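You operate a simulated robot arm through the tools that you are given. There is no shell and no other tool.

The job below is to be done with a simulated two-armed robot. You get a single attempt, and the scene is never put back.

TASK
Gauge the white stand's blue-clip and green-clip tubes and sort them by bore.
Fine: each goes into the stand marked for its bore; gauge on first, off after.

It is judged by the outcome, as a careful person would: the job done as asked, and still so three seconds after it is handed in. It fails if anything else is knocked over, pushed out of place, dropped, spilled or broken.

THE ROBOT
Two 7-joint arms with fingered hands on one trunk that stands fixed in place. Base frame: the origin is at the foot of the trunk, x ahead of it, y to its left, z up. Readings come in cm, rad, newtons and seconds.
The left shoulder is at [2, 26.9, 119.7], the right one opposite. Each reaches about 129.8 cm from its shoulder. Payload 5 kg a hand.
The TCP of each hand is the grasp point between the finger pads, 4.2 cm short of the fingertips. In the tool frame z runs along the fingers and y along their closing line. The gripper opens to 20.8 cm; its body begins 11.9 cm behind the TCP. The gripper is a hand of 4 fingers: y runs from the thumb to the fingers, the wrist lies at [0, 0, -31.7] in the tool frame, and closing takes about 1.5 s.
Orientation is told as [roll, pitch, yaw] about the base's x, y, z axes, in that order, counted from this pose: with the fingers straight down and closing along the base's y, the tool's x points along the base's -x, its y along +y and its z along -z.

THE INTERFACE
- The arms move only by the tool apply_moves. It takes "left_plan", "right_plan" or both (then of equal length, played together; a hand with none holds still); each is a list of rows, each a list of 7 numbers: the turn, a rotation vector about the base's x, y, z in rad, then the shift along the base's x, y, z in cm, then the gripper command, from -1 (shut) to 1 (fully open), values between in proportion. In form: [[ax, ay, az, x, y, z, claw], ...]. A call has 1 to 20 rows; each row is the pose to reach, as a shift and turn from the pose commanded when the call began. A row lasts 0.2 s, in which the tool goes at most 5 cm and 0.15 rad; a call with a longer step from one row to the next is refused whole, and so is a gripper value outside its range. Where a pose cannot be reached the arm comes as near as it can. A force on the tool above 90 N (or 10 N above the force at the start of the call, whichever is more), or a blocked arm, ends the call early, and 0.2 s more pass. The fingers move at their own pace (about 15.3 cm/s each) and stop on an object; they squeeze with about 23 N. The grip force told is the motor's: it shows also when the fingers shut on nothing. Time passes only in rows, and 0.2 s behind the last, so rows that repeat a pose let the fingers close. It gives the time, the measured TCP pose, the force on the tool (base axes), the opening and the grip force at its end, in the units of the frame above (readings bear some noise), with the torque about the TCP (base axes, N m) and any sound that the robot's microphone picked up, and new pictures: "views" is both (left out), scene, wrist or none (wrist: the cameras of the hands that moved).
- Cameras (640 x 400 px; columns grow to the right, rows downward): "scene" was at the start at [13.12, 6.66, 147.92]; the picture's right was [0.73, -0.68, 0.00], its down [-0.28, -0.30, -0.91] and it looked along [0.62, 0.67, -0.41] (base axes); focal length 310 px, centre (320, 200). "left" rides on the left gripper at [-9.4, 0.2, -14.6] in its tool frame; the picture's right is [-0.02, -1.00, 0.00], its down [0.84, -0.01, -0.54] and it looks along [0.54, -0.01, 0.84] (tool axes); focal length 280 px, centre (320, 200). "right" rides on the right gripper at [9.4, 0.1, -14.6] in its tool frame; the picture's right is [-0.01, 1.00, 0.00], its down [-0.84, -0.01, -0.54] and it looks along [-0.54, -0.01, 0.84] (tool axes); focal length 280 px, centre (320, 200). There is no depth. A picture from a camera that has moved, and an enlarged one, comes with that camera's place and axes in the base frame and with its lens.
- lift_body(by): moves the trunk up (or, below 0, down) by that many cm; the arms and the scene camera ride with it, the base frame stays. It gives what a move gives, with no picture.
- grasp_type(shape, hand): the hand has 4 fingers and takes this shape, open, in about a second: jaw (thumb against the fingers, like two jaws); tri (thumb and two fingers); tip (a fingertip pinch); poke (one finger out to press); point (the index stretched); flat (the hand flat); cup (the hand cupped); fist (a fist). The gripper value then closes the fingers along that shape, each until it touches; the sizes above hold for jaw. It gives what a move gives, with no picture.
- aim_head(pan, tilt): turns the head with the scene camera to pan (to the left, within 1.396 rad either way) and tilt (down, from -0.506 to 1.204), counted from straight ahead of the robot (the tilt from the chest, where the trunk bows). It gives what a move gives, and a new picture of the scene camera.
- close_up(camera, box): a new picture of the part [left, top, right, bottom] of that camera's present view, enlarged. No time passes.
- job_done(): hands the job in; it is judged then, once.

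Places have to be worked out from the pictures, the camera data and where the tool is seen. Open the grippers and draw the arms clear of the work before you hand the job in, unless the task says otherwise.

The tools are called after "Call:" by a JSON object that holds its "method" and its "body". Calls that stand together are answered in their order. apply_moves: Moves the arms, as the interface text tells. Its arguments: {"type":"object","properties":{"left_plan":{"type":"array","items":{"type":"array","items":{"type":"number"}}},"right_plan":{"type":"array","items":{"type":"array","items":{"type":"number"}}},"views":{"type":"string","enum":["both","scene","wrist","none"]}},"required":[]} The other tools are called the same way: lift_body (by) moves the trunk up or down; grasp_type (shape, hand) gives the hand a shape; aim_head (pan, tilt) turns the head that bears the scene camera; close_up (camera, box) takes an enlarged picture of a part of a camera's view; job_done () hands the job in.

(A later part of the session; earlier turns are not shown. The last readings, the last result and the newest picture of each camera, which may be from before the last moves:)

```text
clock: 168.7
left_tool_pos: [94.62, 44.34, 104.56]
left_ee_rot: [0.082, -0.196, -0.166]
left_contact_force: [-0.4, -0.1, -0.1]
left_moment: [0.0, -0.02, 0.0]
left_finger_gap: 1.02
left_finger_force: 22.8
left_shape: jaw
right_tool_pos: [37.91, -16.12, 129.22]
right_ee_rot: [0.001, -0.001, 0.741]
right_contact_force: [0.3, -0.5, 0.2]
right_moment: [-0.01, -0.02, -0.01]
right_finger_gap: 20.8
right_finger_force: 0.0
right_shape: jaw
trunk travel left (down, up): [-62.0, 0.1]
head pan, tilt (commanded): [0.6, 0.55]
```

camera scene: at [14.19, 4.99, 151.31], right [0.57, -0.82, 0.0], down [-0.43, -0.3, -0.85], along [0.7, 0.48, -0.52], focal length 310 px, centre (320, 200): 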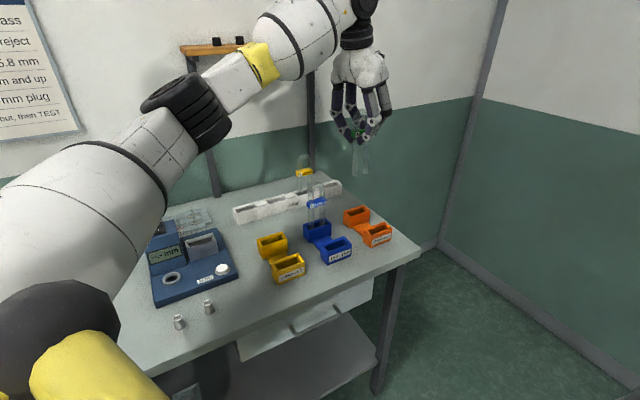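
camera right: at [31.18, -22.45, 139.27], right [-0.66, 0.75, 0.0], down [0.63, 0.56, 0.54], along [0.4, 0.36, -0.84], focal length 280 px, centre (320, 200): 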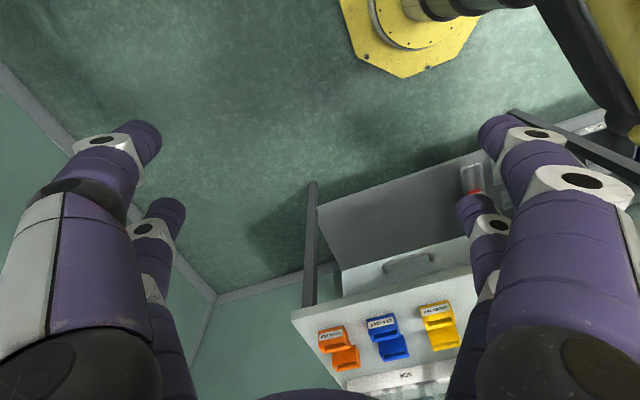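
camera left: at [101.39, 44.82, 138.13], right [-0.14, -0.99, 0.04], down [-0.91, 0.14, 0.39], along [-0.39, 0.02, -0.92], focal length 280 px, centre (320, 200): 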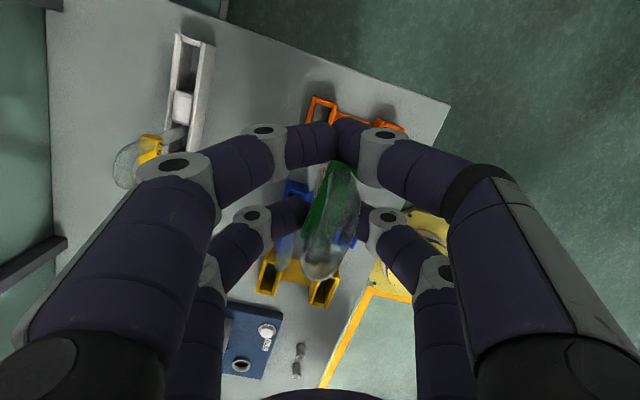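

Call:
{"method": "apply_moves", "body": {"left_plan": [[0, 0, 0, 0, 0, -0.3, -1], [0, 0, 0, 0, 0, -0.6, -1]], "views": "none"}}

```text
clock: 169.3
left_tool_pos: [94.72, 44.47, 104.0]
left_ee_rot: [0.082, -0.199, -0.169]
left_contact_force: [0.0, 0.4, -0.9]
left_moment: [0.07, 0.0, -0.01]
left_finger_gap: 1.02
left_finger_force: 23.2
left_shape: jaw
right_tool_pos: [37.85, -16.13, 129.05]
right_ee_rot: [-0.001, 0.002, 0.737]
right_contact_force: [-0.3, -0.2, -0.3]
right_moment: [-0.01, -0.02, 0.01]
right_finger_gap: 20.8
right_finger_force: 0.0
right_shape: jaw
trunk travel left (down, up): [-62.0, 0.1]
head pan, tilt (commanded): [0.6, 0.55]
```

Still free; continuing in 0.2 cm steps.

Call:
{"method": "apply_moves", "body": {"left_plan": [[0, 0, 0, 0, 0, -0.2, -1], [0, 0, 0, 0, 0, -0.4, -1]], "views": "none"}}

Call:
{"method": "close_up", "body": {"camera": "scene", "box": [345, 165, 405, 235]}}

```text
clock: 169.9
left_tool_pos: [94.61, 44.28, 103.63]
left_ee_rot: [0.085, -0.199, -0.168]
left_contact_force: [-0.1, 0.4, -0.7]
left_moment: [0.05, -0.02, 0.01]
left_finger_gap: 1.03
left_finger_force: 23.3
left_shape: jaw
right_tool_pos: [37.86, -16.23, 129.15]
right_ee_rot: [0.0, 0.002, 0.739]
right_contact_force: [0.2, -0.8, 0.1]
right_moment: [-0.04, 0.03, -0.02]
right_finger_gap: 20.79
right_finger_force: 0.0
right_shape: jaw
trunk travel left (down, up): [-62.0, 0.1]
head pan, tilt (commanded): [0.6, 0.55]
```

```text
5.71 times, centred on (375, 200) of scene
camera zoom: at [14.19, 4.98, 151.31], right [0.56, -0.83, 0.0], down [-0.43, -0.3, -0.85], along [0.7, 0.48, -0.52], focal length 1770 px, centre (6, 200)
```

zoom: 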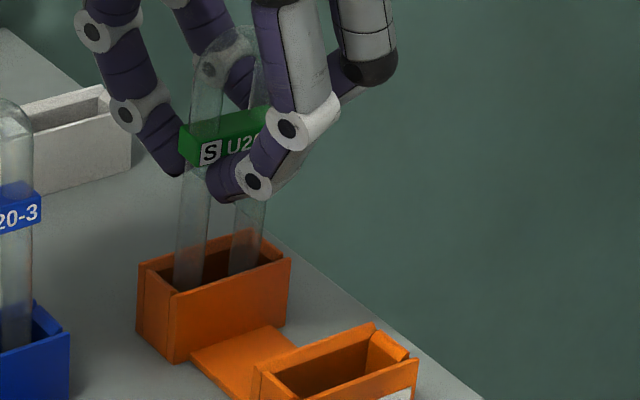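

Call:
{"method": "apply_moves", "body": {"left_plan": [[0, 0, 0, 0, 0, -0.2, -1], [0, 0, 0, 0, 0, -0.4, -1]], "views": "none"}}

```text
clock: 170.5
left_tool_pos: [94.53, 44.42, 103.26]
left_ee_rot: [0.083, -0.199, -0.169]
left_contact_force: [0.6, 0.8, -1.1]
left_moment: [0.08, -0.1, 0.0]
left_finger_gap: 1.01
left_finger_force: 23.4
left_shape: jaw
right_tool_pos: [37.85, -16.21, 129.05]
right_ee_rot: [0.0, 0.003, 0.741]
right_contact_force: [0.2, 0.6, 0.4]
right_moment: [0.0, 0.01, 0.02]
right_finger_gap: 20.79
right_finger_force: 0.0
right_shape: jaw
trunk travel left (down, up): [-62.0, 0.1]
head pan, tilt (commanded): [0.6, 0.55]
```

Call:
{"method": "apply_moves", "body": {"left_plan": [[0, 0, 0, 0, 0, -0.15, -1], [0, 0, 0, 0, 0, -0.3, -1]], "views": "none"}}

```text
clock: 171.1
left_tool_pos: [94.51, 44.27, 102.95]
left_ee_rot: [0.084, -0.198, -0.168]
left_contact_force: [0.5, 0.9, -0.6]
left_moment: [0.07, -0.06, 0.04]
left_finger_gap: 1.01
left_finger_force: 23.0
left_shape: jaw
right_tool_pos: [37.91, -16.17, 129.15]
right_ee_rot: [0.0, 0.001, 0.737]
right_contact_force: [-0.1, -0.3, -0.4]
right_moment: [0.01, 0.03, -0.01]
right_finger_gap: 20.8
right_finger_force: 0.0
right_shape: jaw
trunk travel left (down, up): [-62.0, 0.1]
head pan, tilt (commanded): [0.6, 0.55]
```

Call:
{"method": "apply_moves", "body": {"left_plan": [[0, 0, 0, 0, 0, -0.15, -1], [0, 0, 0, 0, 0, -0.3, -1]], "views": "none"}}

```text
clock: 171.7
left_tool_pos: [94.61, 44.27, 102.71]
left_ee_rot: [0.084, -0.198, -0.169]
left_contact_force: [-0.2, 1.6, 3.4]
left_moment: [0.1, 0.04, 0.02]
left_finger_gap: 1.03
left_finger_force: 23.7
left_shape: jaw
right_tool_pos: [37.8, -16.19, 129.14]
right_ee_rot: [0.001, 0.0, 0.739]
right_contact_force: [-0.4, 0.2, -0.3]
right_moment: [-0.03, 0.01, 0.01]
right_finger_gap: 20.78
right_finger_force: 0.2
right_shape: jaw
trunk travel left (down, up): [-62.0, 0.1]
head pan, tilt (commanded): [0.6, 0.55]
```

Floor contact (≈3.5 N). I open the fingers gradually.

Call:
{"method": "apply_moves", "body": {"left_plan": [[0, 0, 0, 0, 0, 0.05, -0.85], [0, 0, 0, 0, 0, 0.05, -0.75], [0, 0, 0, 0, 0, 0.05, -0.65], [0, 0, 0, 0, 0, 0.05, -0.5], [0, 0, 0, 0, 0, 0.05, -0.35], [0, 0, 0, 0, 0, 0.05, -0.2], [0, 0, 0, 0, 0, 0.05, 0], [0, 0, 0, 0, 0, 0.05, 0]], "views": "wrist"}}

Call:
{"method": "close_up", "body": {"camera": "scene", "box": [330, 150, 410, 250]}}

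Call:
{"method": "close_up", "body": {"camera": "left", "box": [220, 60, 420, 300]}}

```text
clock: 173.5
left_tool_pos: [94.54, 44.41, 102.71]
left_ee_rot: [0.084, -0.2, -0.17]
left_contact_force: [0.9, 0.3, -0.2]
left_moment: [0.0, -0.01, -0.03]
left_finger_gap: 10.33
left_finger_force: 0.0
left_shape: jaw
right_tool_pos: [37.8, -16.1, 129.11]
right_ee_rot: [0.002, 0.003, 0.738]
right_contact_force: [0.7, 0.3, 0.2]
right_moment: [-0.01, -0.02, 0.02]
right_finger_gap: 20.79
right_finger_force: 0.1
right_shape: jaw
trunk travel left (down, up): [-62.0, 0.1]
head pan, tilt (commanded): [0.6, 0.55]
camera left: at [100.77, 42.22, 118.82], right [-0.14, -0.99, -0.08], down [-0.93, 0.1, 0.36], along [-0.35, 0.12, -0.93], focal length 280 px, centre (320, 200)
```

left: 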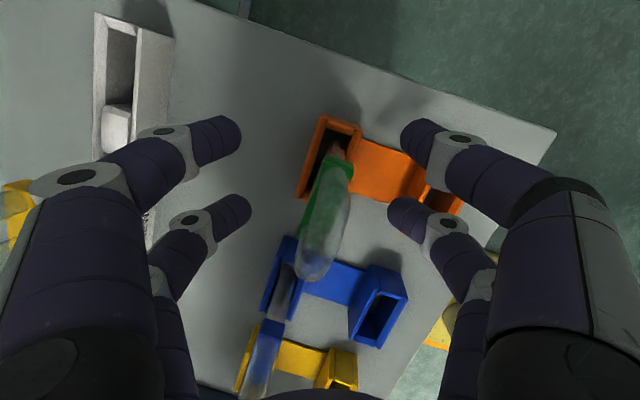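

```text
4.00 times, centred on (370, 200) of scene
camera zoom: at [14.18, 4.97, 151.31], right [0.56, -0.83, 0.0], down [-0.43, -0.3, -0.85], along [0.7, 0.48, -0.52], focal length 1239 px, centre (120, 200)
```

zoom: 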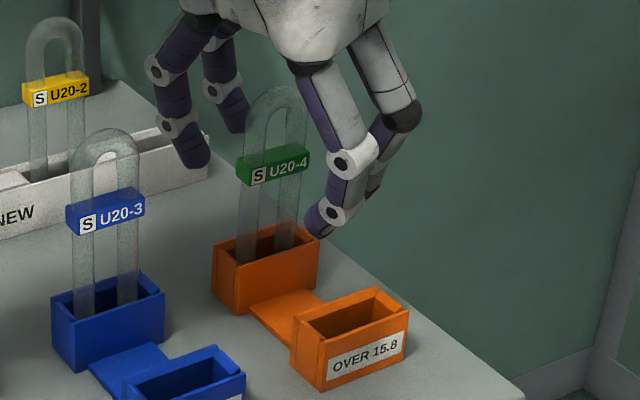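

```text
1.67 times, centred on (320, 180) of left
camera zoom: at [100.77, 42.22, 118.82], right [-0.14, -0.99, -0.08], down [-0.93, 0.1, 0.36], along [-0.35, 0.12, -0.93], focal length 467 px, centre (320, 233)
```

zoom: 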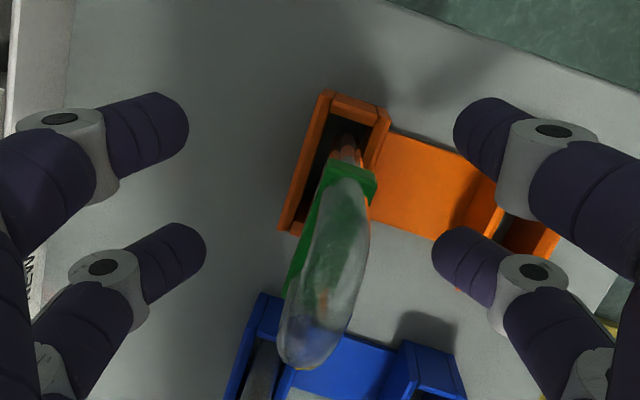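

Green-clip tube stands in the OVER 15.8 stand, blue-clip in 15.4–15.8. I withdraw the hand straight up and then move back at moderate speed, levelling the hand.

Call:
{"method": "apply_moves", "body": {"left_plan": [[0, 0, 0, 0, 0, 1.5, 0], [0, 0, 0, 0, 0, 3.5, 0], [0, 0, 0, 0, 0, 6, 0], [0, 0, 0, 0, 0, 8.5, 0], [0, 0, 0, 0, 0, 11, 0], [0, 0, 0, 0, 0, 13.5, 0], [0, 0, 0, 0, 0, 16, 0], [0, 0, 0, -0.5, 0.5, 18, 0], [0, 0, 0, -2, 2, 19, 0], [0, 0, 0, -4, 4, 20, 0], [0, 0, 0, -6, 6, 21, 0], [0, 0, 0, -8.5, 8, 22, 0], [0, 0, 0, -11, 10, 23, 0], [0, 0, 0, -13.5, 12, 24, 0], [0, 0, 0, -16, 14, 25, 0], [0, 0, 0, -18.5, 16, 26, 0], [0, 0, 0, -21, 18, 26, 0], [0, 0, 0, -23.5, 19.5, 26, 0]], "views": "scene"}}

Call:
{"method": "close_up", "body": {"camera": "scene", "box": [250, 140, 430, 290]}}

```text
clock: 177.3
left_tool_pos: [71.1, 64.07, 128.7]
left_ee_rot: [0.083, -0.199, -0.169]
left_contact_force: [0.0, -0.2, 0.3]
left_moment: [-0.02, -0.06, 0.02]
left_finger_gap: 10.35
left_finger_force: 0.1
left_shape: jaw
right_tool_pos: [37.91, -16.09, 129.33]
right_ee_rot: [0.001, 0.001, 0.741]
right_contact_force: [-0.4, 0.6, 0.2]
right_moment: [-0.06, -0.09, -0.01]
right_finger_gap: 20.8
right_finger_force: 0.0
right_shape: jaw
trunk travel left (down, up): [-62.0, 0.1]
head pan, tilt (commanded): [0.6, 0.55]
camera scene: at [14.1, 5.03, 151.32], right [0.56, -0.83, 0.0], down [-0.43, -0.3, -0.85], along [0.7, 0.48, -0.52], focal length 310 px, centre (320, 200)
```

scene: 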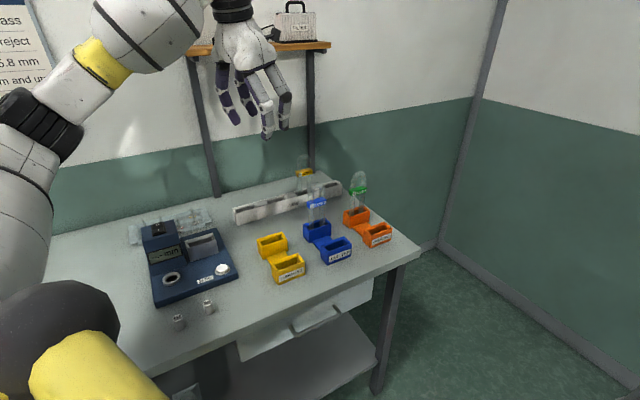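

```text
2.67 times, centred on (340, 215) of scene
camera zoom: at [14.1, 5.03, 151.32], right [0.56, -0.83, 0.0], down [-0.43, -0.3, -0.85], along [0.7, 0.48, -0.52], focal length 826 px, centre (267, 160)
```

zoom: 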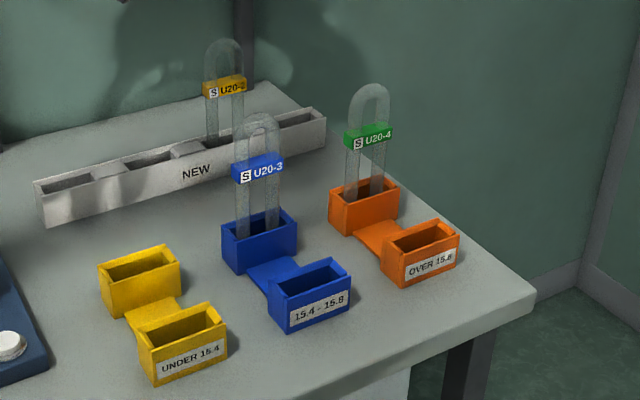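

Both tubes are properly placed. Next I level the hand and turn it to the yaw used for the first switch press, well away from everything.

Call:
{"method": "apply_moves", "body": {"left_plan": [[-0.0163, 0.07, 0, 0, 0, 0.5, 0], [-0.0327, 0.14, 0, 0, 0, 1, 0], [-0.049, 0.2097, 0, 0, 0, 1.5, 0], [-0.049, 0.2097, 0, 0, 0, 1.5, 0]], "views": "none"}}

Call:
{"method": "apply_moves", "body": {"left_plan": [[0, 0, 0.1, -0.5, 0.5, 0, 0], [0, 0, 0.2, -1, 1, 0, 0], [0, 0, 0.3, -1.5, 1.5, 0, 0], [0, 0, 0.4, -2, 2, 0, 0], [0, 0, 0.5, -2.5, 2.5, 0, 0], [0, 0, 0.6, -3, 3, 0, 0], [0, 0, 0.7, -3.5, 3.5, 0, 0], [0, 0, 0.8, -4, 4, 0, 0], [0, 0, 0.9, -4.5, 4.5, 0, 0], [0, 0, 1.0, -5, 5, 0, 0], [0, 0, 1.1, -5.5, 5.5, 0, 0], [0, 0, 1.2, -6, 6, 0, 0], [0, 0, 1.287, -6.5, 6.5, 0, 0], [0, 0, 1.287, -6.5, 6.5, 0, 0]], "views": "none"}}

Call:
{"method": "aim_head", "body": {"pan": 0.98, "tilt": 0.5}}

```text
clock: 178.3
left_tool_pos: [71.14, 64.03, 130.17]
left_ee_rot: [-0.002, 0.002, -0.159]
left_contact_force: [-0.5, 1.1, 0.0]
left_moment: [-0.08, 0.02, -0.03]
left_finger_gap: 10.35
left_finger_force: 0.1
left_shape: jaw
right_tool_pos: [37.93, -16.01, 129.08]
right_ee_rot: [0.0, 0.001, 0.74]
right_contact_force: [-0.9, -0.3, -0.2]
right_moment: [-0.1, 0.05, -0.02]
right_finger_gap: 20.77
right_finger_force: 0.0
right_shape: jaw
trunk travel left (down, up): [-62.0, 0.1]
head pan, tilt (commanded): [0.6, 0.55]
```

```text
clock: 181.3
left_tool_pos: [64.66, 70.31, 130.3]
left_ee_rot: [0.0, 0.0, 1.129]
left_contact_force: [0.5, -0.1, -0.4]
left_moment: [-0.01, 0.02, -0.04]
left_finger_gap: 10.36
left_finger_force: 0.0
left_shape: jaw
right_tool_pos: [37.87, -16.19, 129.1]
right_ee_rot: [0.001, 0.003, 0.737]
right_contact_force: [-0.2, 0.1, -0.2]
right_moment: [0.06, 0.06, -0.02]
right_finger_gap: 20.79
right_finger_force: 0.0
right_shape: jaw
trunk travel left (down, up): [-62.0, 0.1]
head pan, tilt (commanded): [0.6, 0.55]
```

```text
clock: 182.1
left_tool_pos: [64.59, 70.36, 130.23]
left_ee_rot: [-0.002, -0.002, 1.127]
left_contact_force: [0.7, 0.4, 0.7]
left_moment: [0.01, -0.03, 0.0]
left_finger_gap: 10.35
left_finger_force: 0.1
left_shape: jaw
right_tool_pos: [37.89, -16.21, 129.21]
right_ee_rot: [0.001, 0.003, 0.736]
right_contact_force: [-0.1, -0.1, 0.1]
right_moment: [0.02, 0.01, -0.01]
right_finger_gap: 20.77
right_finger_force: 0.0
right_shape: jaw
trunk travel left (down, up): [-62.0, 0.1]
head pan, tilt (commanded): [0.979, 0.499]
camera scene: at [11.86, 7.44, 151.76], right [0.83, -0.56, 0.0], down [-0.27, -0.4, -0.88], along [0.49, 0.73, -0.48], focal length 310 px, centre (320, 200)
```

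scene: 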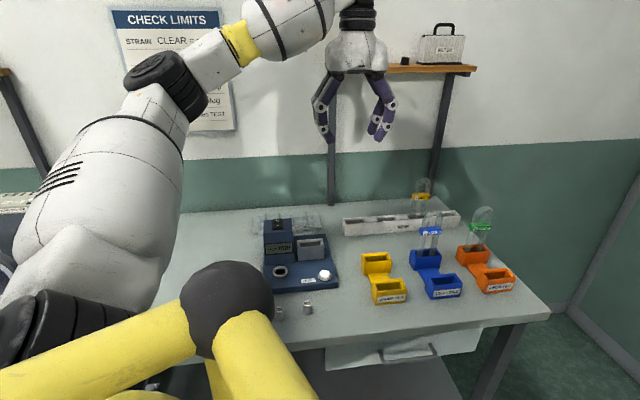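

I move slowly (≤1.5 cm/row) to above the gauge's tower, high, and look.

Call:
{"method": "apply_moves", "body": {"left_plan": [[0, 0, 0, -1.2, 0.8, 0, 0], [0, 0, 0, -2.4, 1.6, 0, 0], [0, 0, 0, -3.6, 2.4, 0, 0], [0, 0, 0, -4.8, 3.2, 0, 0], [0, 0, 0, -6, 4, 0, 0], [0, 0, 0, -7.2, 4.8, 0, 0], [0, 0, 0, -8.4, 5.6, 0, 0], [0, 0, 0, -9.6, 6.4, 0, 0], [0, 0, 0, -10.8, 7.2, 0, 0], [0, 0, 0, -12, 8, 0, 0], [0, 0, 0, -13.2, 8.8, 0, 0], [0, 0, 0, -14.4, 9.6, 0, 0], [0, 0, 0, -15.6, 10.4, 0, 0], [0, 0, 0, -16.8, 11.2, 0, 0], [0, 0, 0, -17.9, 11.9, 0, 0], [0, 0, 0, -17.9, 11.9, 0, 0]], "views": "both"}}

Call:
{"method": "close_up", "body": {"camera": "left", "box": [240, 0, 480, 180]}}

```text
clock: 185.5
left_tool_pos: [50.3, 82.12, 129.8]
left_ee_rot: [0.0, 0.0, 1.126]
left_contact_force: [-1.0, -0.6, -0.4]
left_moment: [-0.04, 0.01, 0.02]
left_finger_gap: 10.33
left_finger_force: 0.0
left_shape: jaw
left hand out of reach, approached as far as the arm can: row 13, 14, 15, 16
right_tool_pos: [37.79, -16.04, 129.09]
right_ee_rot: [0.001, 0.002, 0.74]
right_contact_force: [-0.1, 0.1, -0.5]
right_moment: [-0.03, 0.02, -0.01]
right_finger_gap: 20.8
right_finger_force: 0.1
right_shape: jaw
trunk travel left (down, up): [-62.0, 0.1]
head pan, tilt (commanded): [0.979, 0.499]
camera scene: at [11.83, 7.48, 151.77], right [0.83, -0.56, 0.0], down [-0.27, -0.4, -0.88], along [0.49, 0.73, -0.48], focal length 310 px, centre (320, 200)
camera left: at [54.27, 90.44, 144.28], right [0.91, -0.42, 0.0], down [-0.35, -0.77, 0.54], along [-0.22, -0.49, -0.84], focal length 280 px, centre (320, 200)
```

scene: 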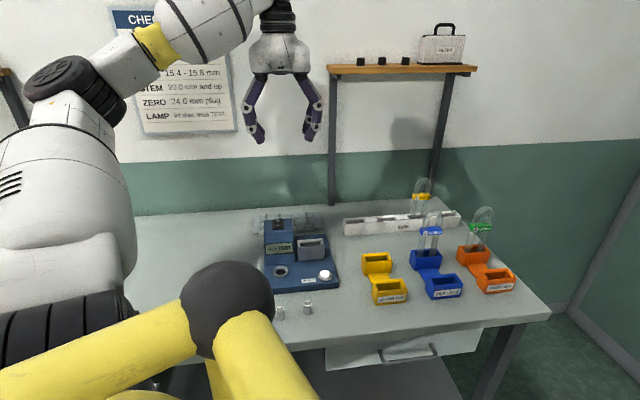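
left: 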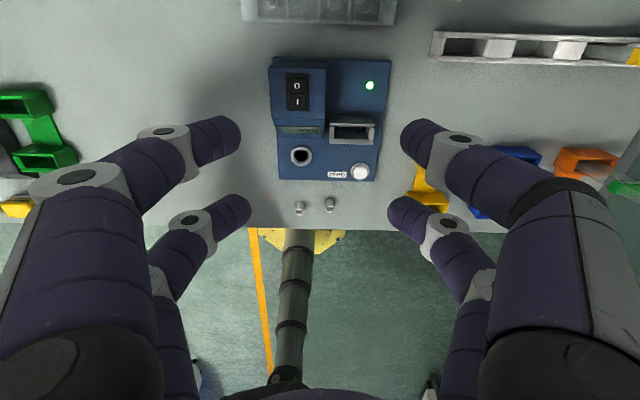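

```text
2.22 times, centred on (360, 90) of left
camera zoom: at [54.27, 90.44, 144.28], right [0.91, -0.42, 0.0], down [-0.35, -0.77, 0.54], along [-0.22, -0.49, -0.84], focal length 623 px, centre (231, 444)
```

zoom: 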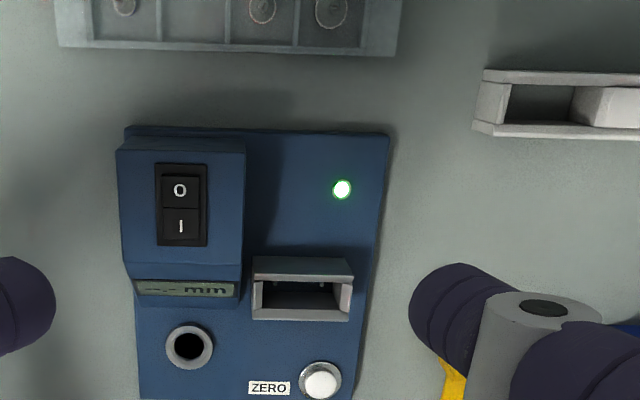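

The gauge and switch are exactly where they were (O side at (47.6, 84.1)). The arm is at a reach limit with the trunk raised, so I bring the trunk back down 4.5 cm.

Call:
{"method": "lift_body", "body": {"by": -4.5}}

Call:
{"method": "apply_moves", "body": {"left_plan": [[0, 0, 0, -0.6, 0.2, 0.3, 0], [0, 0, 0, -1.2, 0.4, 0.6, 0], [0, 0, 0, -1.8, 0.6, 0.9, 0], [0, 0, 0, -2.4, 0.8, 1, 0], [0, 0, 0, -2.9, 1, 1, 0], [0, 0, 0, -2.9, 1, 1, 0]], "views": "scene"}}

```text
clock: 186.4
left_tool_pos: [50.4, 82.05, 125.18]
left_ee_rot: [0.001, 0.0, 1.129]
left_contact_force: [-0.2, 0.3, 0.0]
left_moment: [0.02, 0.0, -0.01]
left_finger_gap: 10.34
left_finger_force: 0.1
left_shape: jaw
right_tool_pos: [37.73, -16.14, 124.75]
right_ee_rot: [0.0, 0.001, 0.74]
right_contact_force: [-1.3, -0.7, 0.2]
right_moment: [-0.02, -0.01, -0.03]
right_finger_gap: 20.75
right_finger_force: 0.1
right_shape: jaw
trunk travel left (down, up): [-57.5, 4.6]
head pan, tilt (commanded): [0.979, 0.499]
```

```text
clock: 187.8
left_tool_pos: [50.46, 82.55, 125.54]
left_ee_rot: [-0.001, 0.0, 1.126]
left_contact_force: [1.3, -0.6, 0.5]
left_moment: [0.02, 0.01, 0.02]
left_finger_gap: 10.34
left_finger_force: 0.0
left_shape: jaw
left hand out of reach, approached as far as the arm can: row 1, 2, 3, 4, 5, 6
right_tool_pos: [37.92, -16.13, 124.72]
right_ee_rot: [0.0, 0.001, 0.738]
right_contact_force: [-0.4, -0.5, 0.4]
right_moment: [0.01, 0.03, -0.01]
right_finger_gap: 20.79
right_finger_force: 0.1
right_shape: jaw
trunk travel left (down, up): [-57.5, 4.6]
head pan, tilt (commanded): [0.979, 0.499]
camera scene: at [11.92, 7.43, 147.26], right [0.83, -0.56, 0.0], down [-0.27, -0.4, -0.88], along [0.49, 0.73, -0.48], focal length 310 px, centre (320, 200)
```

scene: 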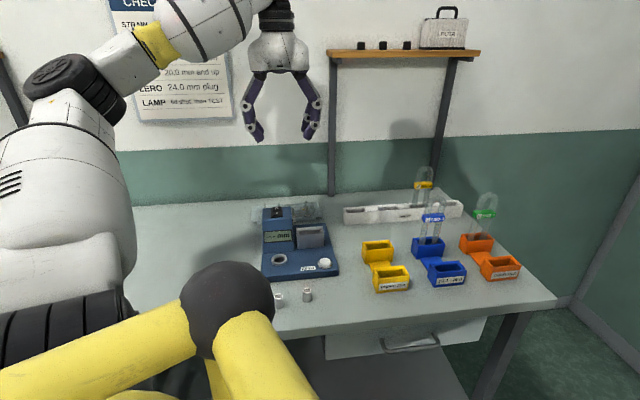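

Still limited in this arm posture. Since a poke doesn't depend on yaw, I turn the hand to yaw ≈0.7 and try again to move left.

Call:
{"method": "apply_moves", "body": {"left_plan": [[0, 0, -0.1, 0, 0, 0, 0], [0, 0, -0.2, 0, 0, 0, 0], [0, 0, -0.3, 0, 0, 0, 0], [0, 0, -0.4, 0, 0, 0, 0], [0, 0, -0.4, -0.8, 0.3, 0, 0], [0, 0, -0.4, -1.6, 0.6, 0, 0], [0, 0, -0.4, -2.4, 0.9, 0, 0], [0, 0, -0.4, -3.2, 1.2, 0, 0], [0, 0, -0.4, -3.2, 1.2, 0, 0]], "views": "scene"}}

```text
clock: 189.8
left_tool_pos: [50.31, 83.66, 124.84]
left_ee_rot: [-0.001, 0.002, 0.727]
left_contact_force: [0.2, -0.8, -0.3]
left_moment: [0.06, 0.01, 0.02]
left_finger_gap: 10.35
left_finger_force: 0.0
left_shape: jaw
left hand out of reach, approached as far as the arm can: row 5, 6, 7, 8, 9
right_tool_pos: [37.77, -16.17, 124.72]
right_ee_rot: [0.002, 0.001, 0.739]
right_contact_force: [0.1, -0.3, -0.2]
right_moment: [0.09, -0.01, -0.01]
right_finger_gap: 20.81
right_finger_force: 0.2
right_shape: jaw
trunk travel left (down, up): [-57.5, 4.6]
head pan, tilt (commanded): [0.979, 0.499]
camera scene: at [11.91, 7.4, 147.26], right [0.83, -0.56, 0.0], down [-0.27, -0.4, -0.88], along [0.49, 0.73, -0.48], focal length 310 px, centre (320, 200)
```

scene: 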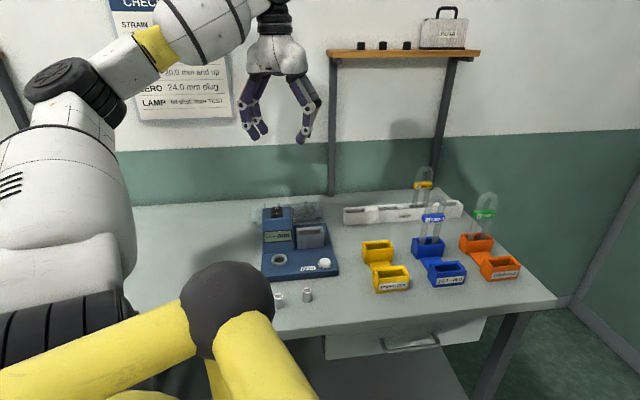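

I set the poke shape here, then tilt the hand slightly so the finger points a bit leftward, which lets the tip reach the switch while the wrist stays in its reachable zone.

Call:
{"method": "grasp_type", "body": {"hand": "left", "shape": "poke"}}

Call:
{"method": "apply_moves", "body": {"left_plan": [[0, 0.04, 0, -0.8, 0.1, -0.5, 1], [0, 0.08, 0, -1.6, 0.2, -1, 1], [0, 0.12, 0, -2.4, 0.3, -1.5, 1], [0, 0.15, 0, -3, 0.4, -2, 1], [0, 0.15, 0, -3, 0.4, -2, 1]], "views": "both"}}

```text
clock: 190.7
left_tool_pos: [50.27, 83.81, 124.78]
left_ee_rot: [0.001, -0.001, 0.725]
left_contact_force: [0.0, -0.3, 0.0]
left_moment: [0.02, -0.03, -0.02]
left_finger_gap: 0.01
left_finger_force: 0.1
left_shape: poke
right_tool_pos: [37.79, -16.16, 124.68]
right_ee_rot: [0.0, -0.001, 0.74]
right_contact_force: [0.1, 0.3, -0.5]
right_moment: [-0.02, 0.03, -0.02]
right_finger_gap: 20.78
right_finger_force: 0.0
right_shape: jaw
trunk travel left (down, up): [-57.5, 4.6]
head pan, tilt (commanded): [0.979, 0.499]
```

```text
clock: 191.9
left_tool_pos: [51.29, 83.46, 121.7]
left_ee_rot: [0.098, 0.112, 0.732]
left_contact_force: [0.4, 1.5, -0.1]
left_moment: [0.03, -0.04, 0.0]
left_finger_gap: 0.02
left_finger_force: 0.0
left_shape: poke
left hand out of reach, approached as far as the arm can: row 1, 2, 3, 4, 5
right_tool_pos: [37.76, -16.23, 124.66]
right_ee_rot: [0.0, 0.0, 0.741]
right_contact_force: [0.2, -0.5, -0.3]
right_moment: [-0.02, -0.01, -0.01]
right_finger_gap: 20.8
right_finger_force: 0.0
right_shape: jaw
trunk travel left (down, up): [-57.5, 4.6]
head pan, tilt (commanded): [0.979, 0.499]
camera scene: at [11.9, 7.44, 147.26], right [0.83, -0.56, 0.0], down [-0.27, -0.4, -0.88], along [0.49, 0.73, -0.48], focal length 310 px, centre (320, 200)
camera left: at [60.48, 89.76, 135.01], right [0.67, -0.74, -0.1], down [-0.53, -0.57, 0.62], along [-0.52, -0.36, -0.77], focal length 280 px, centre (320, 200)
```

scene: 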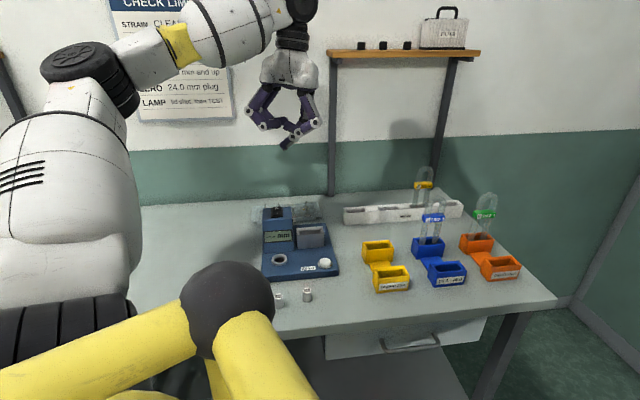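
left: 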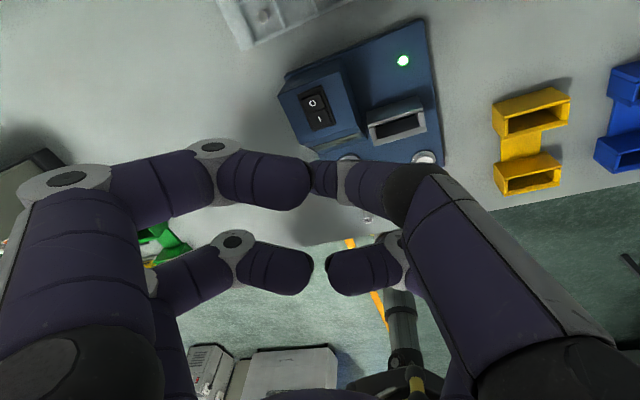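

Lowering should relax the wrist bend. I descend slowly to about z=112 (tip still ~9 cm above the switch) and then ease left.

Call:
{"method": "apply_moves", "body": {"left_plan": [[0, -0.05, 0, 0, 0, -1.5, 1], [0, -0.1, 0, 0, 0, -3, 1], [0, -0.1486, 0, 0, 0, -4.5, 1], [0, -0.1486, 0, 0, 0, -6, 1], [0, -0.1486, 0, 0, 0, -7.5, 1], [0, -0.1486, 0, 0, 0, -9, 1], [0, -0.1486, 0, 0, 0, -9, 1]], "views": "none"}}

Call:
{"method": "apply_moves", "body": {"left_plan": [[0, 0, 0, -0.7, 0.1, 0, 1], [0, 0, 0, -1.4, 0.2, 0, 1], [0, 0, 0, -2.1, 0.3, 0, 1], [0, 0, 0, -2.8, 0.4, 0, 1], [0, 0, 0, -2.8, 0.4, 0, 1]], "views": "both"}}

```text
clock: 193.5
left_tool_pos: [51.26, 83.41, 112.61]
left_ee_rot: [0.002, 0.002, 0.726]
left_contact_force: [0.9, 0.7, -0.2]
left_moment: [0.03, 0.05, 0.02]
left_finger_gap: 0.03
left_finger_force: 0.0
left_shape: poke
right_tool_pos: [37.79, -16.23, 124.6]
right_ee_rot: [-0.001, 0.0, 0.738]
right_contact_force: [0.0, 0.9, -0.1]
right_moment: [0.0, -0.05, 0.01]
right_finger_gap: 20.79
right_finger_force: 0.2
right_shape: jaw
trunk travel left (down, up): [-57.5, 4.6]
head pan, tilt (commanded): [0.979, 0.499]
```

```text
clock: 194.7
left_tool_pos: [48.66, 83.75, 112.57]
left_ee_rot: [0.0, 0.001, 0.727]
left_contact_force: [1.0, 0.0, 0.4]
left_moment: [0.01, 0.06, 0.04]
left_finger_gap: 0.0
left_finger_force: 0.0
left_shape: poke
right_tool_pos: [37.89, -16.18, 124.73]
right_ee_rot: [0.001, 0.003, 0.74]
right_contact_force: [0.2, -0.7, -1.1]
right_moment: [-0.01, 0.06, 0.02]
right_finger_gap: 20.8
right_finger_force: 0.2
right_shape: jaw
trunk travel left (down, up): [-57.5, 4.6]
head pan, tilt (commanded): [0.979, 0.499]
camera scene: at [11.98, 7.44, 147.26], right [0.83, -0.56, 0.0], down [-0.27, -0.4, -0.88], along [0.49, 0.73, -0.48], focal length 310 px, centre (320, 200)
camera left: at [55.71, 90.02, 127.01], right [0.68, -0.74, 0.0], down [-0.62, -0.57, 0.54], along [-0.4, -0.36, -0.84], focal length 280 px, centre (320, 200)
```

scene: 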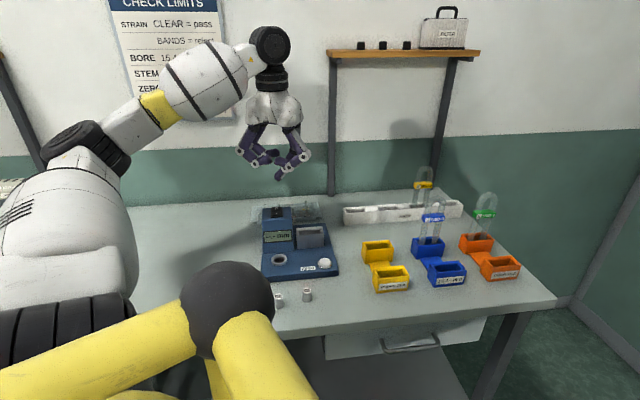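
left: 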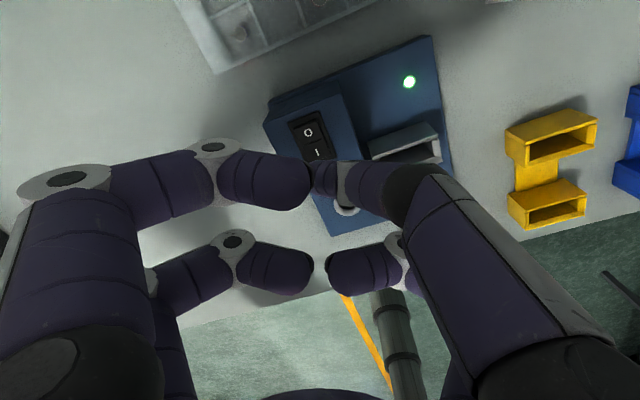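

This works. I shift to above the O side and lower to hover ~3 cm above it, then verify the fingertip position.

Call:
{"method": "apply_moves", "body": {"left_plan": [[0, 0, 0, -0.3, 0.68, -1, 1], [0, 0, 0, -0.3, 0.68, -2.5, 1], [0, 0, 0, -0.3, 0.68, -4, 1], [0, 0, 0, -0.3, 0.68, -5.5, 1], [0, 0, 0, -0.3, 0.68, -7, 1], [0, 0, 0, -0.3, 0.68, -7, 1]], "views": "none"}}

Call:
{"method": "close_up", "body": {"camera": "scene", "box": [240, 150, 320, 250]}}

Call:
{"method": "close_up", "body": {"camera": "left", "box": [220, 60, 420, 220]}}

```text
clock: 196.1
left_tool_pos: [48.23, 84.62, 105.66]
left_ee_rot: [0.002, 0.001, 0.725]
left_contact_force: [0.4, 0.0, 0.6]
left_moment: [0.02, -0.01, 0.01]
left_finger_gap: 0.0
left_finger_force: 0.0
left_shape: poke
right_tool_pos: [37.76, -16.2, 124.59]
right_ee_rot: [0.002, 0.0, 0.739]
right_contact_force: [-0.2, 0.1, 0.4]
right_moment: [0.02, -0.02, -0.02]
right_finger_gap: 20.79
right_finger_force: 0.0
right_shape: jaw
trunk travel left (down, up): [-57.5, 4.6]
head pan, tilt (commanded): [0.979, 0.499]
```

```text
4.00 times, centred on (280, 200) of scene
camera zoom: at [11.91, 7.42, 147.26], right [0.83, -0.56, 0.0], down [-0.27, -0.4, -0.88], along [0.49, 0.73, -0.48], focal length 1239 px, centre (480, 200)
```

zoom: 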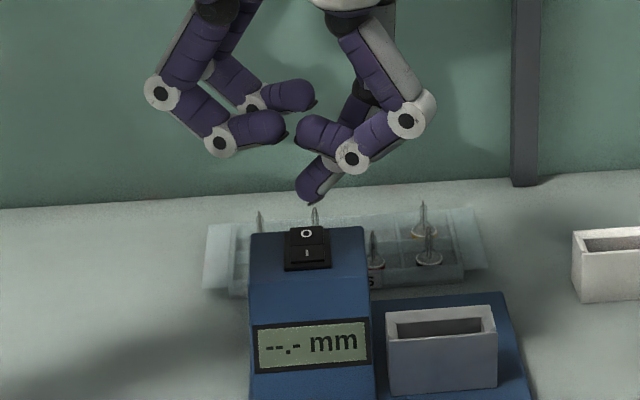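

```text
2.50 times, centred on (320, 140) of left
camera zoom: at [55.27, 90.73, 120.13], right [0.68, -0.74, 0.0], down [-0.62, -0.57, 0.54], along [-0.4, -0.36, -0.84], focal length 701 px, centre (320, 350)
```

zoom: 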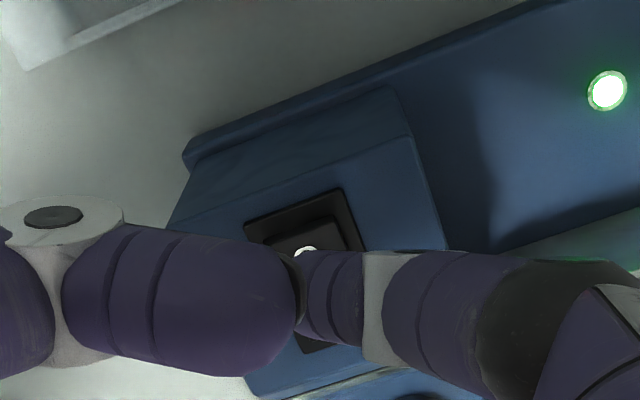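

Fingertip is just over the O mark. I trim slightly left and press down gently in steps.

Call:
{"method": "apply_moves", "body": {"left_plan": [[0, 0, 0, -0.2, 0.2, -1, 1], [0, 0, 0, -0.2, 0.2, -2, 1], [0, 0, 0, -0.2, 0.2, -2.6, 1], [0, 0, 0, -0.2, 0.2, -3, 1]], "views": "none"}}

Call:
{"method": "close_up", "body": {"camera": "scene", "box": [240, 150, 320, 250]}}

```text
clock: 197.1
left_tool_pos: [47.89, 84.55, 102.87]
left_ee_rot: [-0.001, -0.003, 0.726]
left_contact_force: [0.3, -0.8, 25.7]
left_moment: [0.01, -0.02, 0.0]
left_finger_gap: 0.01
left_finger_force: 0.0
left_shape: poke
right_tool_pos: [37.84, -16.28, 124.73]
right_ee_rot: [-0.001, 0.0, 0.738]
right_contact_force: [0.0, 0.0, 0.4]
right_moment: [0.01, 0.07, 0.02]
right_finger_gap: 20.79
right_finger_force: 0.1
right_shape: jaw
trunk travel left (down, up): [-57.5, 4.6]
head pan, tilt (commanded): [0.979, 0.499]
```

```text
4.00 times, centred on (280, 200) of scene
camera zoom: at [11.86, 7.31, 147.3], right [0.83, -0.56, 0.0], down [-0.27, -0.4, -0.88], along [0.49, 0.73, -0.48], focal length 1239 px, centre (480, 200)
```

zoom: 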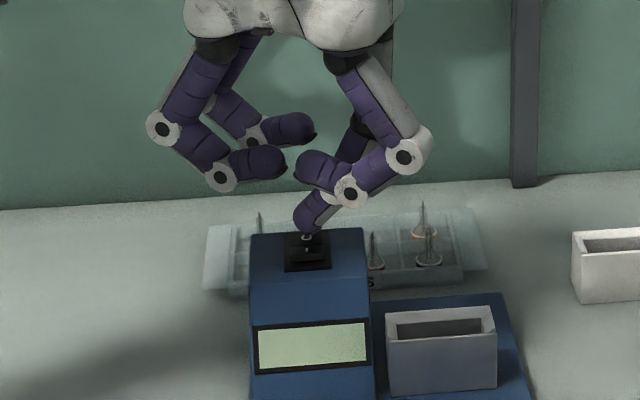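

The display went blank — the gauge is off. I lift off slowly.

Call:
{"method": "apply_moves", "body": {"left_plan": [[0, 0, 0, 0, 0, 0.6, 1], [0, 0, 0, 0, 0, 1.4, 1], [0, 0, 0, 0, 0, 2.4, 1], [0, 0, 0, 0, 0, 3.4, 1], [0, 0, 0, 0, 0, 4.4, 1], [0, 0, 0, 0, 0, 5.4, 1], [0, 0, 0, 0, 0, 6.4, 1], [0, 0, 0, 0.3, 0, 7.4, 1], [0, 0, 0, 0.6, 0, 8.4, 1], [0, 0, 0, 1, 0, 9.4, 1], [0, 0, 0, 1.4, 0, 10.4, 1]], "views": "both"}}

Call:
{"method": "close_up", "body": {"camera": "scene", "box": [230, 160, 350, 310]}}

Call:
{"method": "close_up", "body": {"camera": "left", "box": [240, 30, 480, 220]}}

```text
clock: 199.6
left_tool_pos: [46.1, 83.62, 99.72]
left_ee_rot: [0.192, 0.218, 0.729]
left_contact_force: [9.8, -19.5, 79.2]
left_moment: [1.45, 1.23, 0.23]
left_finger_gap: 0.01
left_finger_force: 0.0
left_shape: poke
left hand out of reach, approached as far as the arm can: row 9, 10
right_tool_pos: [37.63, -16.5, 124.77]
right_ee_rot: [0.0, -0.001, 0.741]
right_contact_force: [-0.9, 3.8, -0.6]
right_moment: [-0.38, -0.08, 0.0]
right_finger_gap: 20.79
right_finger_force: 0.1
right_shape: jaw
trunk travel left (down, up): [-57.5, 4.6]
head pan, tilt (commanded): [0.979, 0.499]
stopped in row 11 (left hand): the force on the tool passed its limit at 126 N (the readings are from after the stop); the commanded pose is now the measured one
camera scene: at [11.68, 7.14, 147.37], right [0.83, -0.56, 0.0], down [-0.27, -0.4, -0.88], along [0.49, 0.73, -0.48], focal length 310 px, centre (320, 200)
camera left: at [57.05, 89.82, 111.67], right [0.63, -0.75, -0.19], down [-0.45, -0.56, 0.7], along [-0.63, -0.36, -0.69], focal length 280 px, centre (320, 200)
```

scene: 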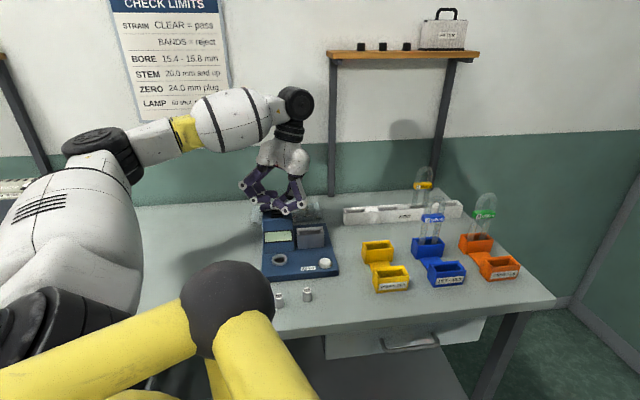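
left: 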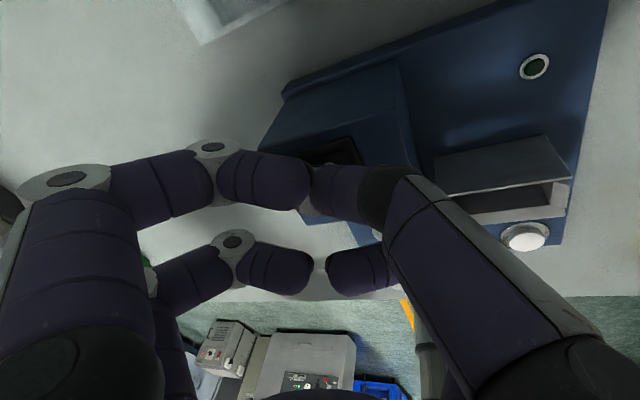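

```text
2.67 times, centred on (290, 235) of scene
camera zoom: at [11.68, 7.14, 147.37], right [0.83, -0.56, 0.0], down [-0.27, -0.4, -0.88], along [0.49, 0.73, -0.48], focal length 826 px, centre (400, 107)
```

zoom: 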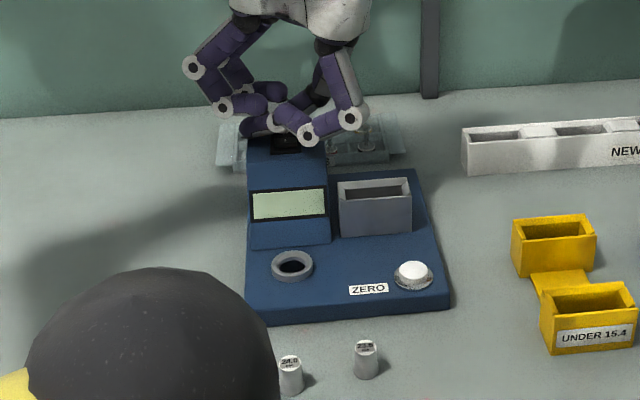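

```text
2.11 times, centred on (360, 125) of left
camera zoom: at [57.05, 89.82, 111.67], right [0.63, -0.75, -0.19], down [-0.45, -0.56, 0.7], along [-0.63, -0.36, -0.69], focal length 590 px, centre (236, 358)
```

zoom: 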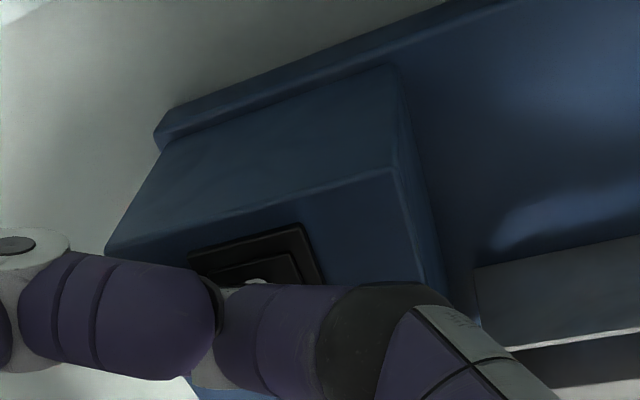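

The rise hit the arm's limit again and it swung down onto the tower (display still blank = off). I unload very gently with a 1 cm rise, then I'll leave sideways to the right instead of upward.

Call:
{"method": "apply_moves", "body": {"left_plan": [[0, 0, 0, 0, 0, 0.3, 1], [0, 0, 0, 0, 0, 0.6, 1], [0, 0, 0, 0, 0, 0.9, 1], [0, 0, 0, 0, 0, 1.2, 1]], "views": "none"}}

Call:
{"method": "close_up", "body": {"camera": "scene", "box": [230, 160, 350, 310]}}

```text
clock: 200.6
left_tool_pos: [45.69, 84.09, 100.15]
left_ee_rot: [0.199, 0.225, 0.739]
left_contact_force: [16.8, 7.1, 47.1]
left_moment: [1.33, 0.71, -0.56]
left_finger_gap: 0.01
left_finger_force: 0.2
left_shape: poke
right_tool_pos: [37.9, -16.41, 124.71]
right_ee_rot: [0.002, -0.002, 0.742]
right_contact_force: [-0.8, -1.0, 0.2]
right_moment: [0.0, 0.0, 0.02]
right_finger_gap: 20.79
right_finger_force: 0.1
right_shape: jaw
trunk travel left (down, up): [-57.5, 4.6]
head pan, tilt (commanded): [0.979, 0.499]
```

```text
2.67 times, centred on (290, 235) of scene
camera zoom: at [11.86, 7.22, 147.27], right [0.83, -0.56, 0.0], down [-0.27, -0.4, -0.88], along [0.49, 0.73, -0.48], focal length 826 px, centre (400, 107)
```

zoom: 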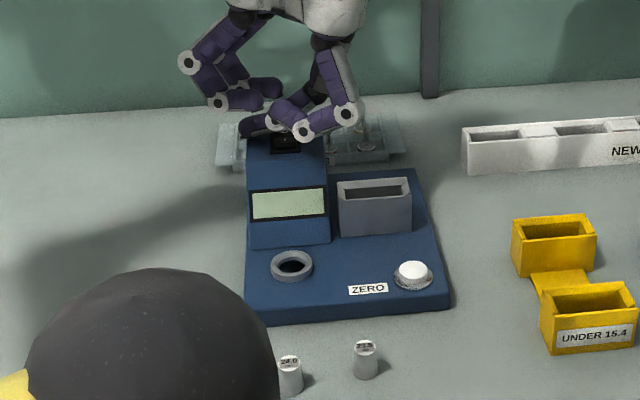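

Call:
{"method": "apply_moves", "body": {"left_plan": [[0, 0, 0, 0, 0, 0.4, 1], [0, 0, 0, 0, 0, 0.8, 1], [0, 0, 0, 0, 0, 1.2, 1], [0, 0, 0, 0, 0, 1.6, 1]], "views": "none"}}

Call:
{"method": "close_up", "body": {"camera": "scene", "box": [230, 160, 350, 310]}}

Call:
{"method": "close_up", "body": {"camera": "left", "box": [200, 20, 480, 240]}}

```text
clock: 201.6
left_tool_pos: [45.5, 84.07, 101.54]
left_ee_rot: [0.198, 0.229, 0.737]
left_contact_force: [-4.4, 4.0, 26.2]
left_moment: [0.43, 0.66, -0.04]
left_finger_gap: 0.0
left_finger_force: 0.1
left_shape: poke
right_tool_pos: [37.66, -16.27, 124.65]
right_ee_rot: [0.001, -0.001, 0.74]
right_contact_force: [-0.7, 0.0, 0.8]
right_moment: [-0.02, -0.02, 0.0]
right_finger_gap: 20.79
right_finger_force: 0.1
right_shape: jaw
trunk travel left (down, up): [-57.5, 4.6]
head pan, tilt (commanded): [0.979, 0.499]
```

```text
2.67 times, centred on (290, 235) of scene
camera zoom: at [11.8, 7.34, 147.28], right [0.83, -0.56, 0.0], down [-0.27, -0.4, -0.88], along [0.49, 0.73, -0.48], focal length 826 px, centre (400, 107)
```

zoom: 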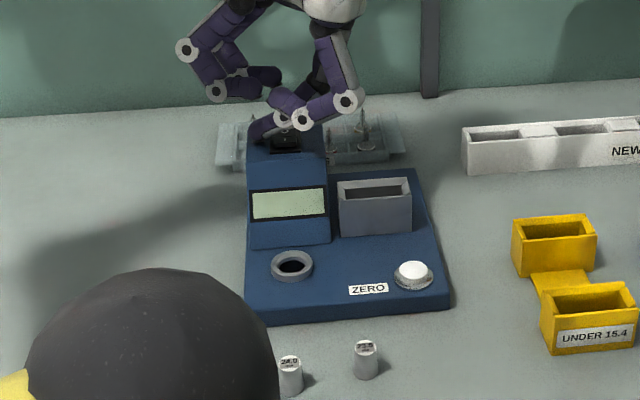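

```text
1.82 times, centred on (340, 130) of left
camera zoom: at [56.78, 90.2, 113.43], right [0.64, -0.75, -0.2], down [-0.44, -0.56, 0.7], along [-0.63, -0.36, -0.68], focal length 510 px, centre (284, 327)
```

zoom: 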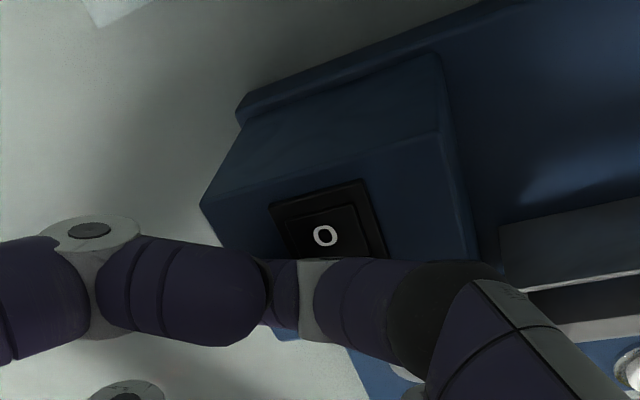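

Call:
{"method": "apply_moves", "body": {"left_plan": [[0, 0, 0, 0, 0, 0.5, 1], [0, 0, 0, 0, 0, 1, 1], [0, 0, 0, 0, 0, 1.5, 1], [0, 0, 0, 0, 0, 2, 1]], "views": "none"}}

Call:
{"method": "close_up", "body": {"camera": "scene", "box": [230, 160, 350, 310]}}

```text
clock: 202.6
left_tool_pos: [45.94, 84.1, 103.39]
left_ee_rot: [0.199, 0.23, 0.737]
left_contact_force: [-0.7, -0.8, -0.1]
left_moment: [-0.03, 0.0, 0.01]
left_finger_gap: 0.0
left_finger_force: 0.0
left_shape: poke
right_tool_pos: [37.91, -16.11, 124.57]
right_ee_rot: [0.0, 0.0, 0.739]
right_contact_force: [0.6, 0.7, 0.5]
right_moment: [-0.03, 0.02, 0.05]
right_finger_gap: 20.8
right_finger_force: 0.0
right_shape: jaw
trunk travel left (down, up): [-57.5, 4.6]
head pan, tilt (commanded): [0.979, 0.499]
```

```text
2.67 times, centred on (290, 235) of scene
camera zoom: at [11.93, 7.46, 147.25], right [0.83, -0.56, 0.0], down [-0.27, -0.4, -0.88], along [0.49, 0.73, -0.48], focal length 826 px, centre (400, 107)
```

zoom: 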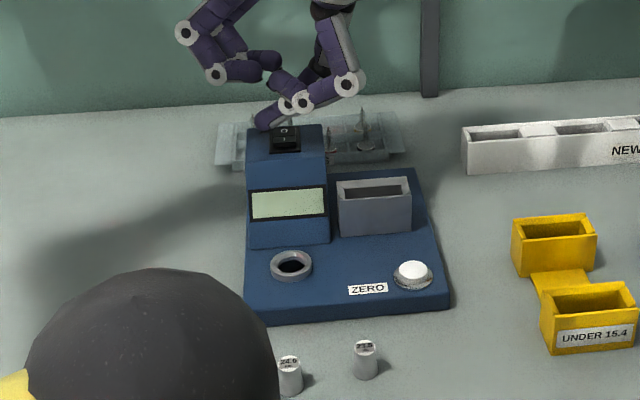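

Free now, gauge still off. I rise 2.5 cm, then slide right (away from the limit) at ≤1 cm per row before going higher.

Call:
{"method": "apply_moves", "body": {"left_plan": [[0, 0, 0, 0, 0, 0.6, 1], [0, 0, 0, 0, 0, 1.2, 1], [0, 0, 0, 0.3, 0, 1.8, 1], [0, 0, 0, 0.8, 0, 2.4, 1], [0, 0, 0, 1.6, -0.2, 2.6, 1], [0, 0, 0, 2.4, -0.4, 2.6, 1], [0, 0, 0, 3.2, -0.6, 2.6, 1], [0, 0, 0, 4, -0.8, 2.6, 1], [0, 0, 0, 4.8, -1, 2.6, 1], [0, 0, 0, 5.6, -1.2, 2.6, 1]], "views": "scene"}}

```text
clock: 204.8
left_tool_pos: [51.45, 82.99, 106.07]
left_ee_rot: [0.198, 0.23, 0.737]
left_contact_force: [0.4, 0.2, -0.9]
left_moment: [0.03, 0.01, 0.01]
left_finger_gap: 0.0
left_finger_force: 0.1
left_shape: poke
left hand out of reach, approached as far as the arm can: row 1, 2, 3, 4
right_tool_pos: [37.94, -16.18, 124.71]
right_ee_rot: [-0.001, -0.001, 0.738]
right_contact_force: [-0.2, 0.0, 0.1]
right_moment: [-0.01, 0.02, 0.0]
right_finger_gap: 20.79
right_finger_force: 0.0
right_shape: jaw
trunk travel left (down, up): [-57.5, 4.6]
head pan, tilt (commanded): [0.979, 0.499]
camera scene: at [11.95, 7.45, 147.25], right [0.83, -0.56, 0.0], down [-0.27, -0.4, -0.88], along [0.49, 0.73, -0.48], focal length 310 px, centre (320, 200)
```

scene: 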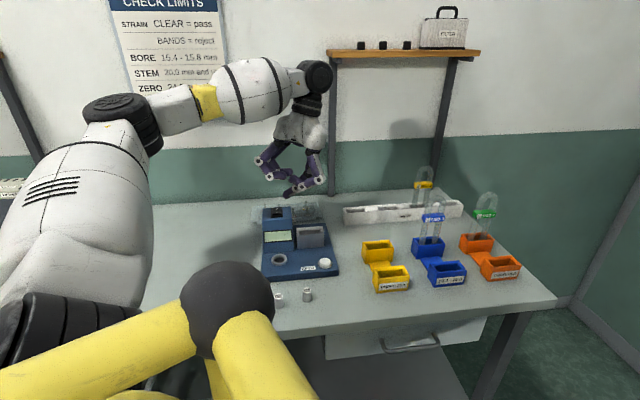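

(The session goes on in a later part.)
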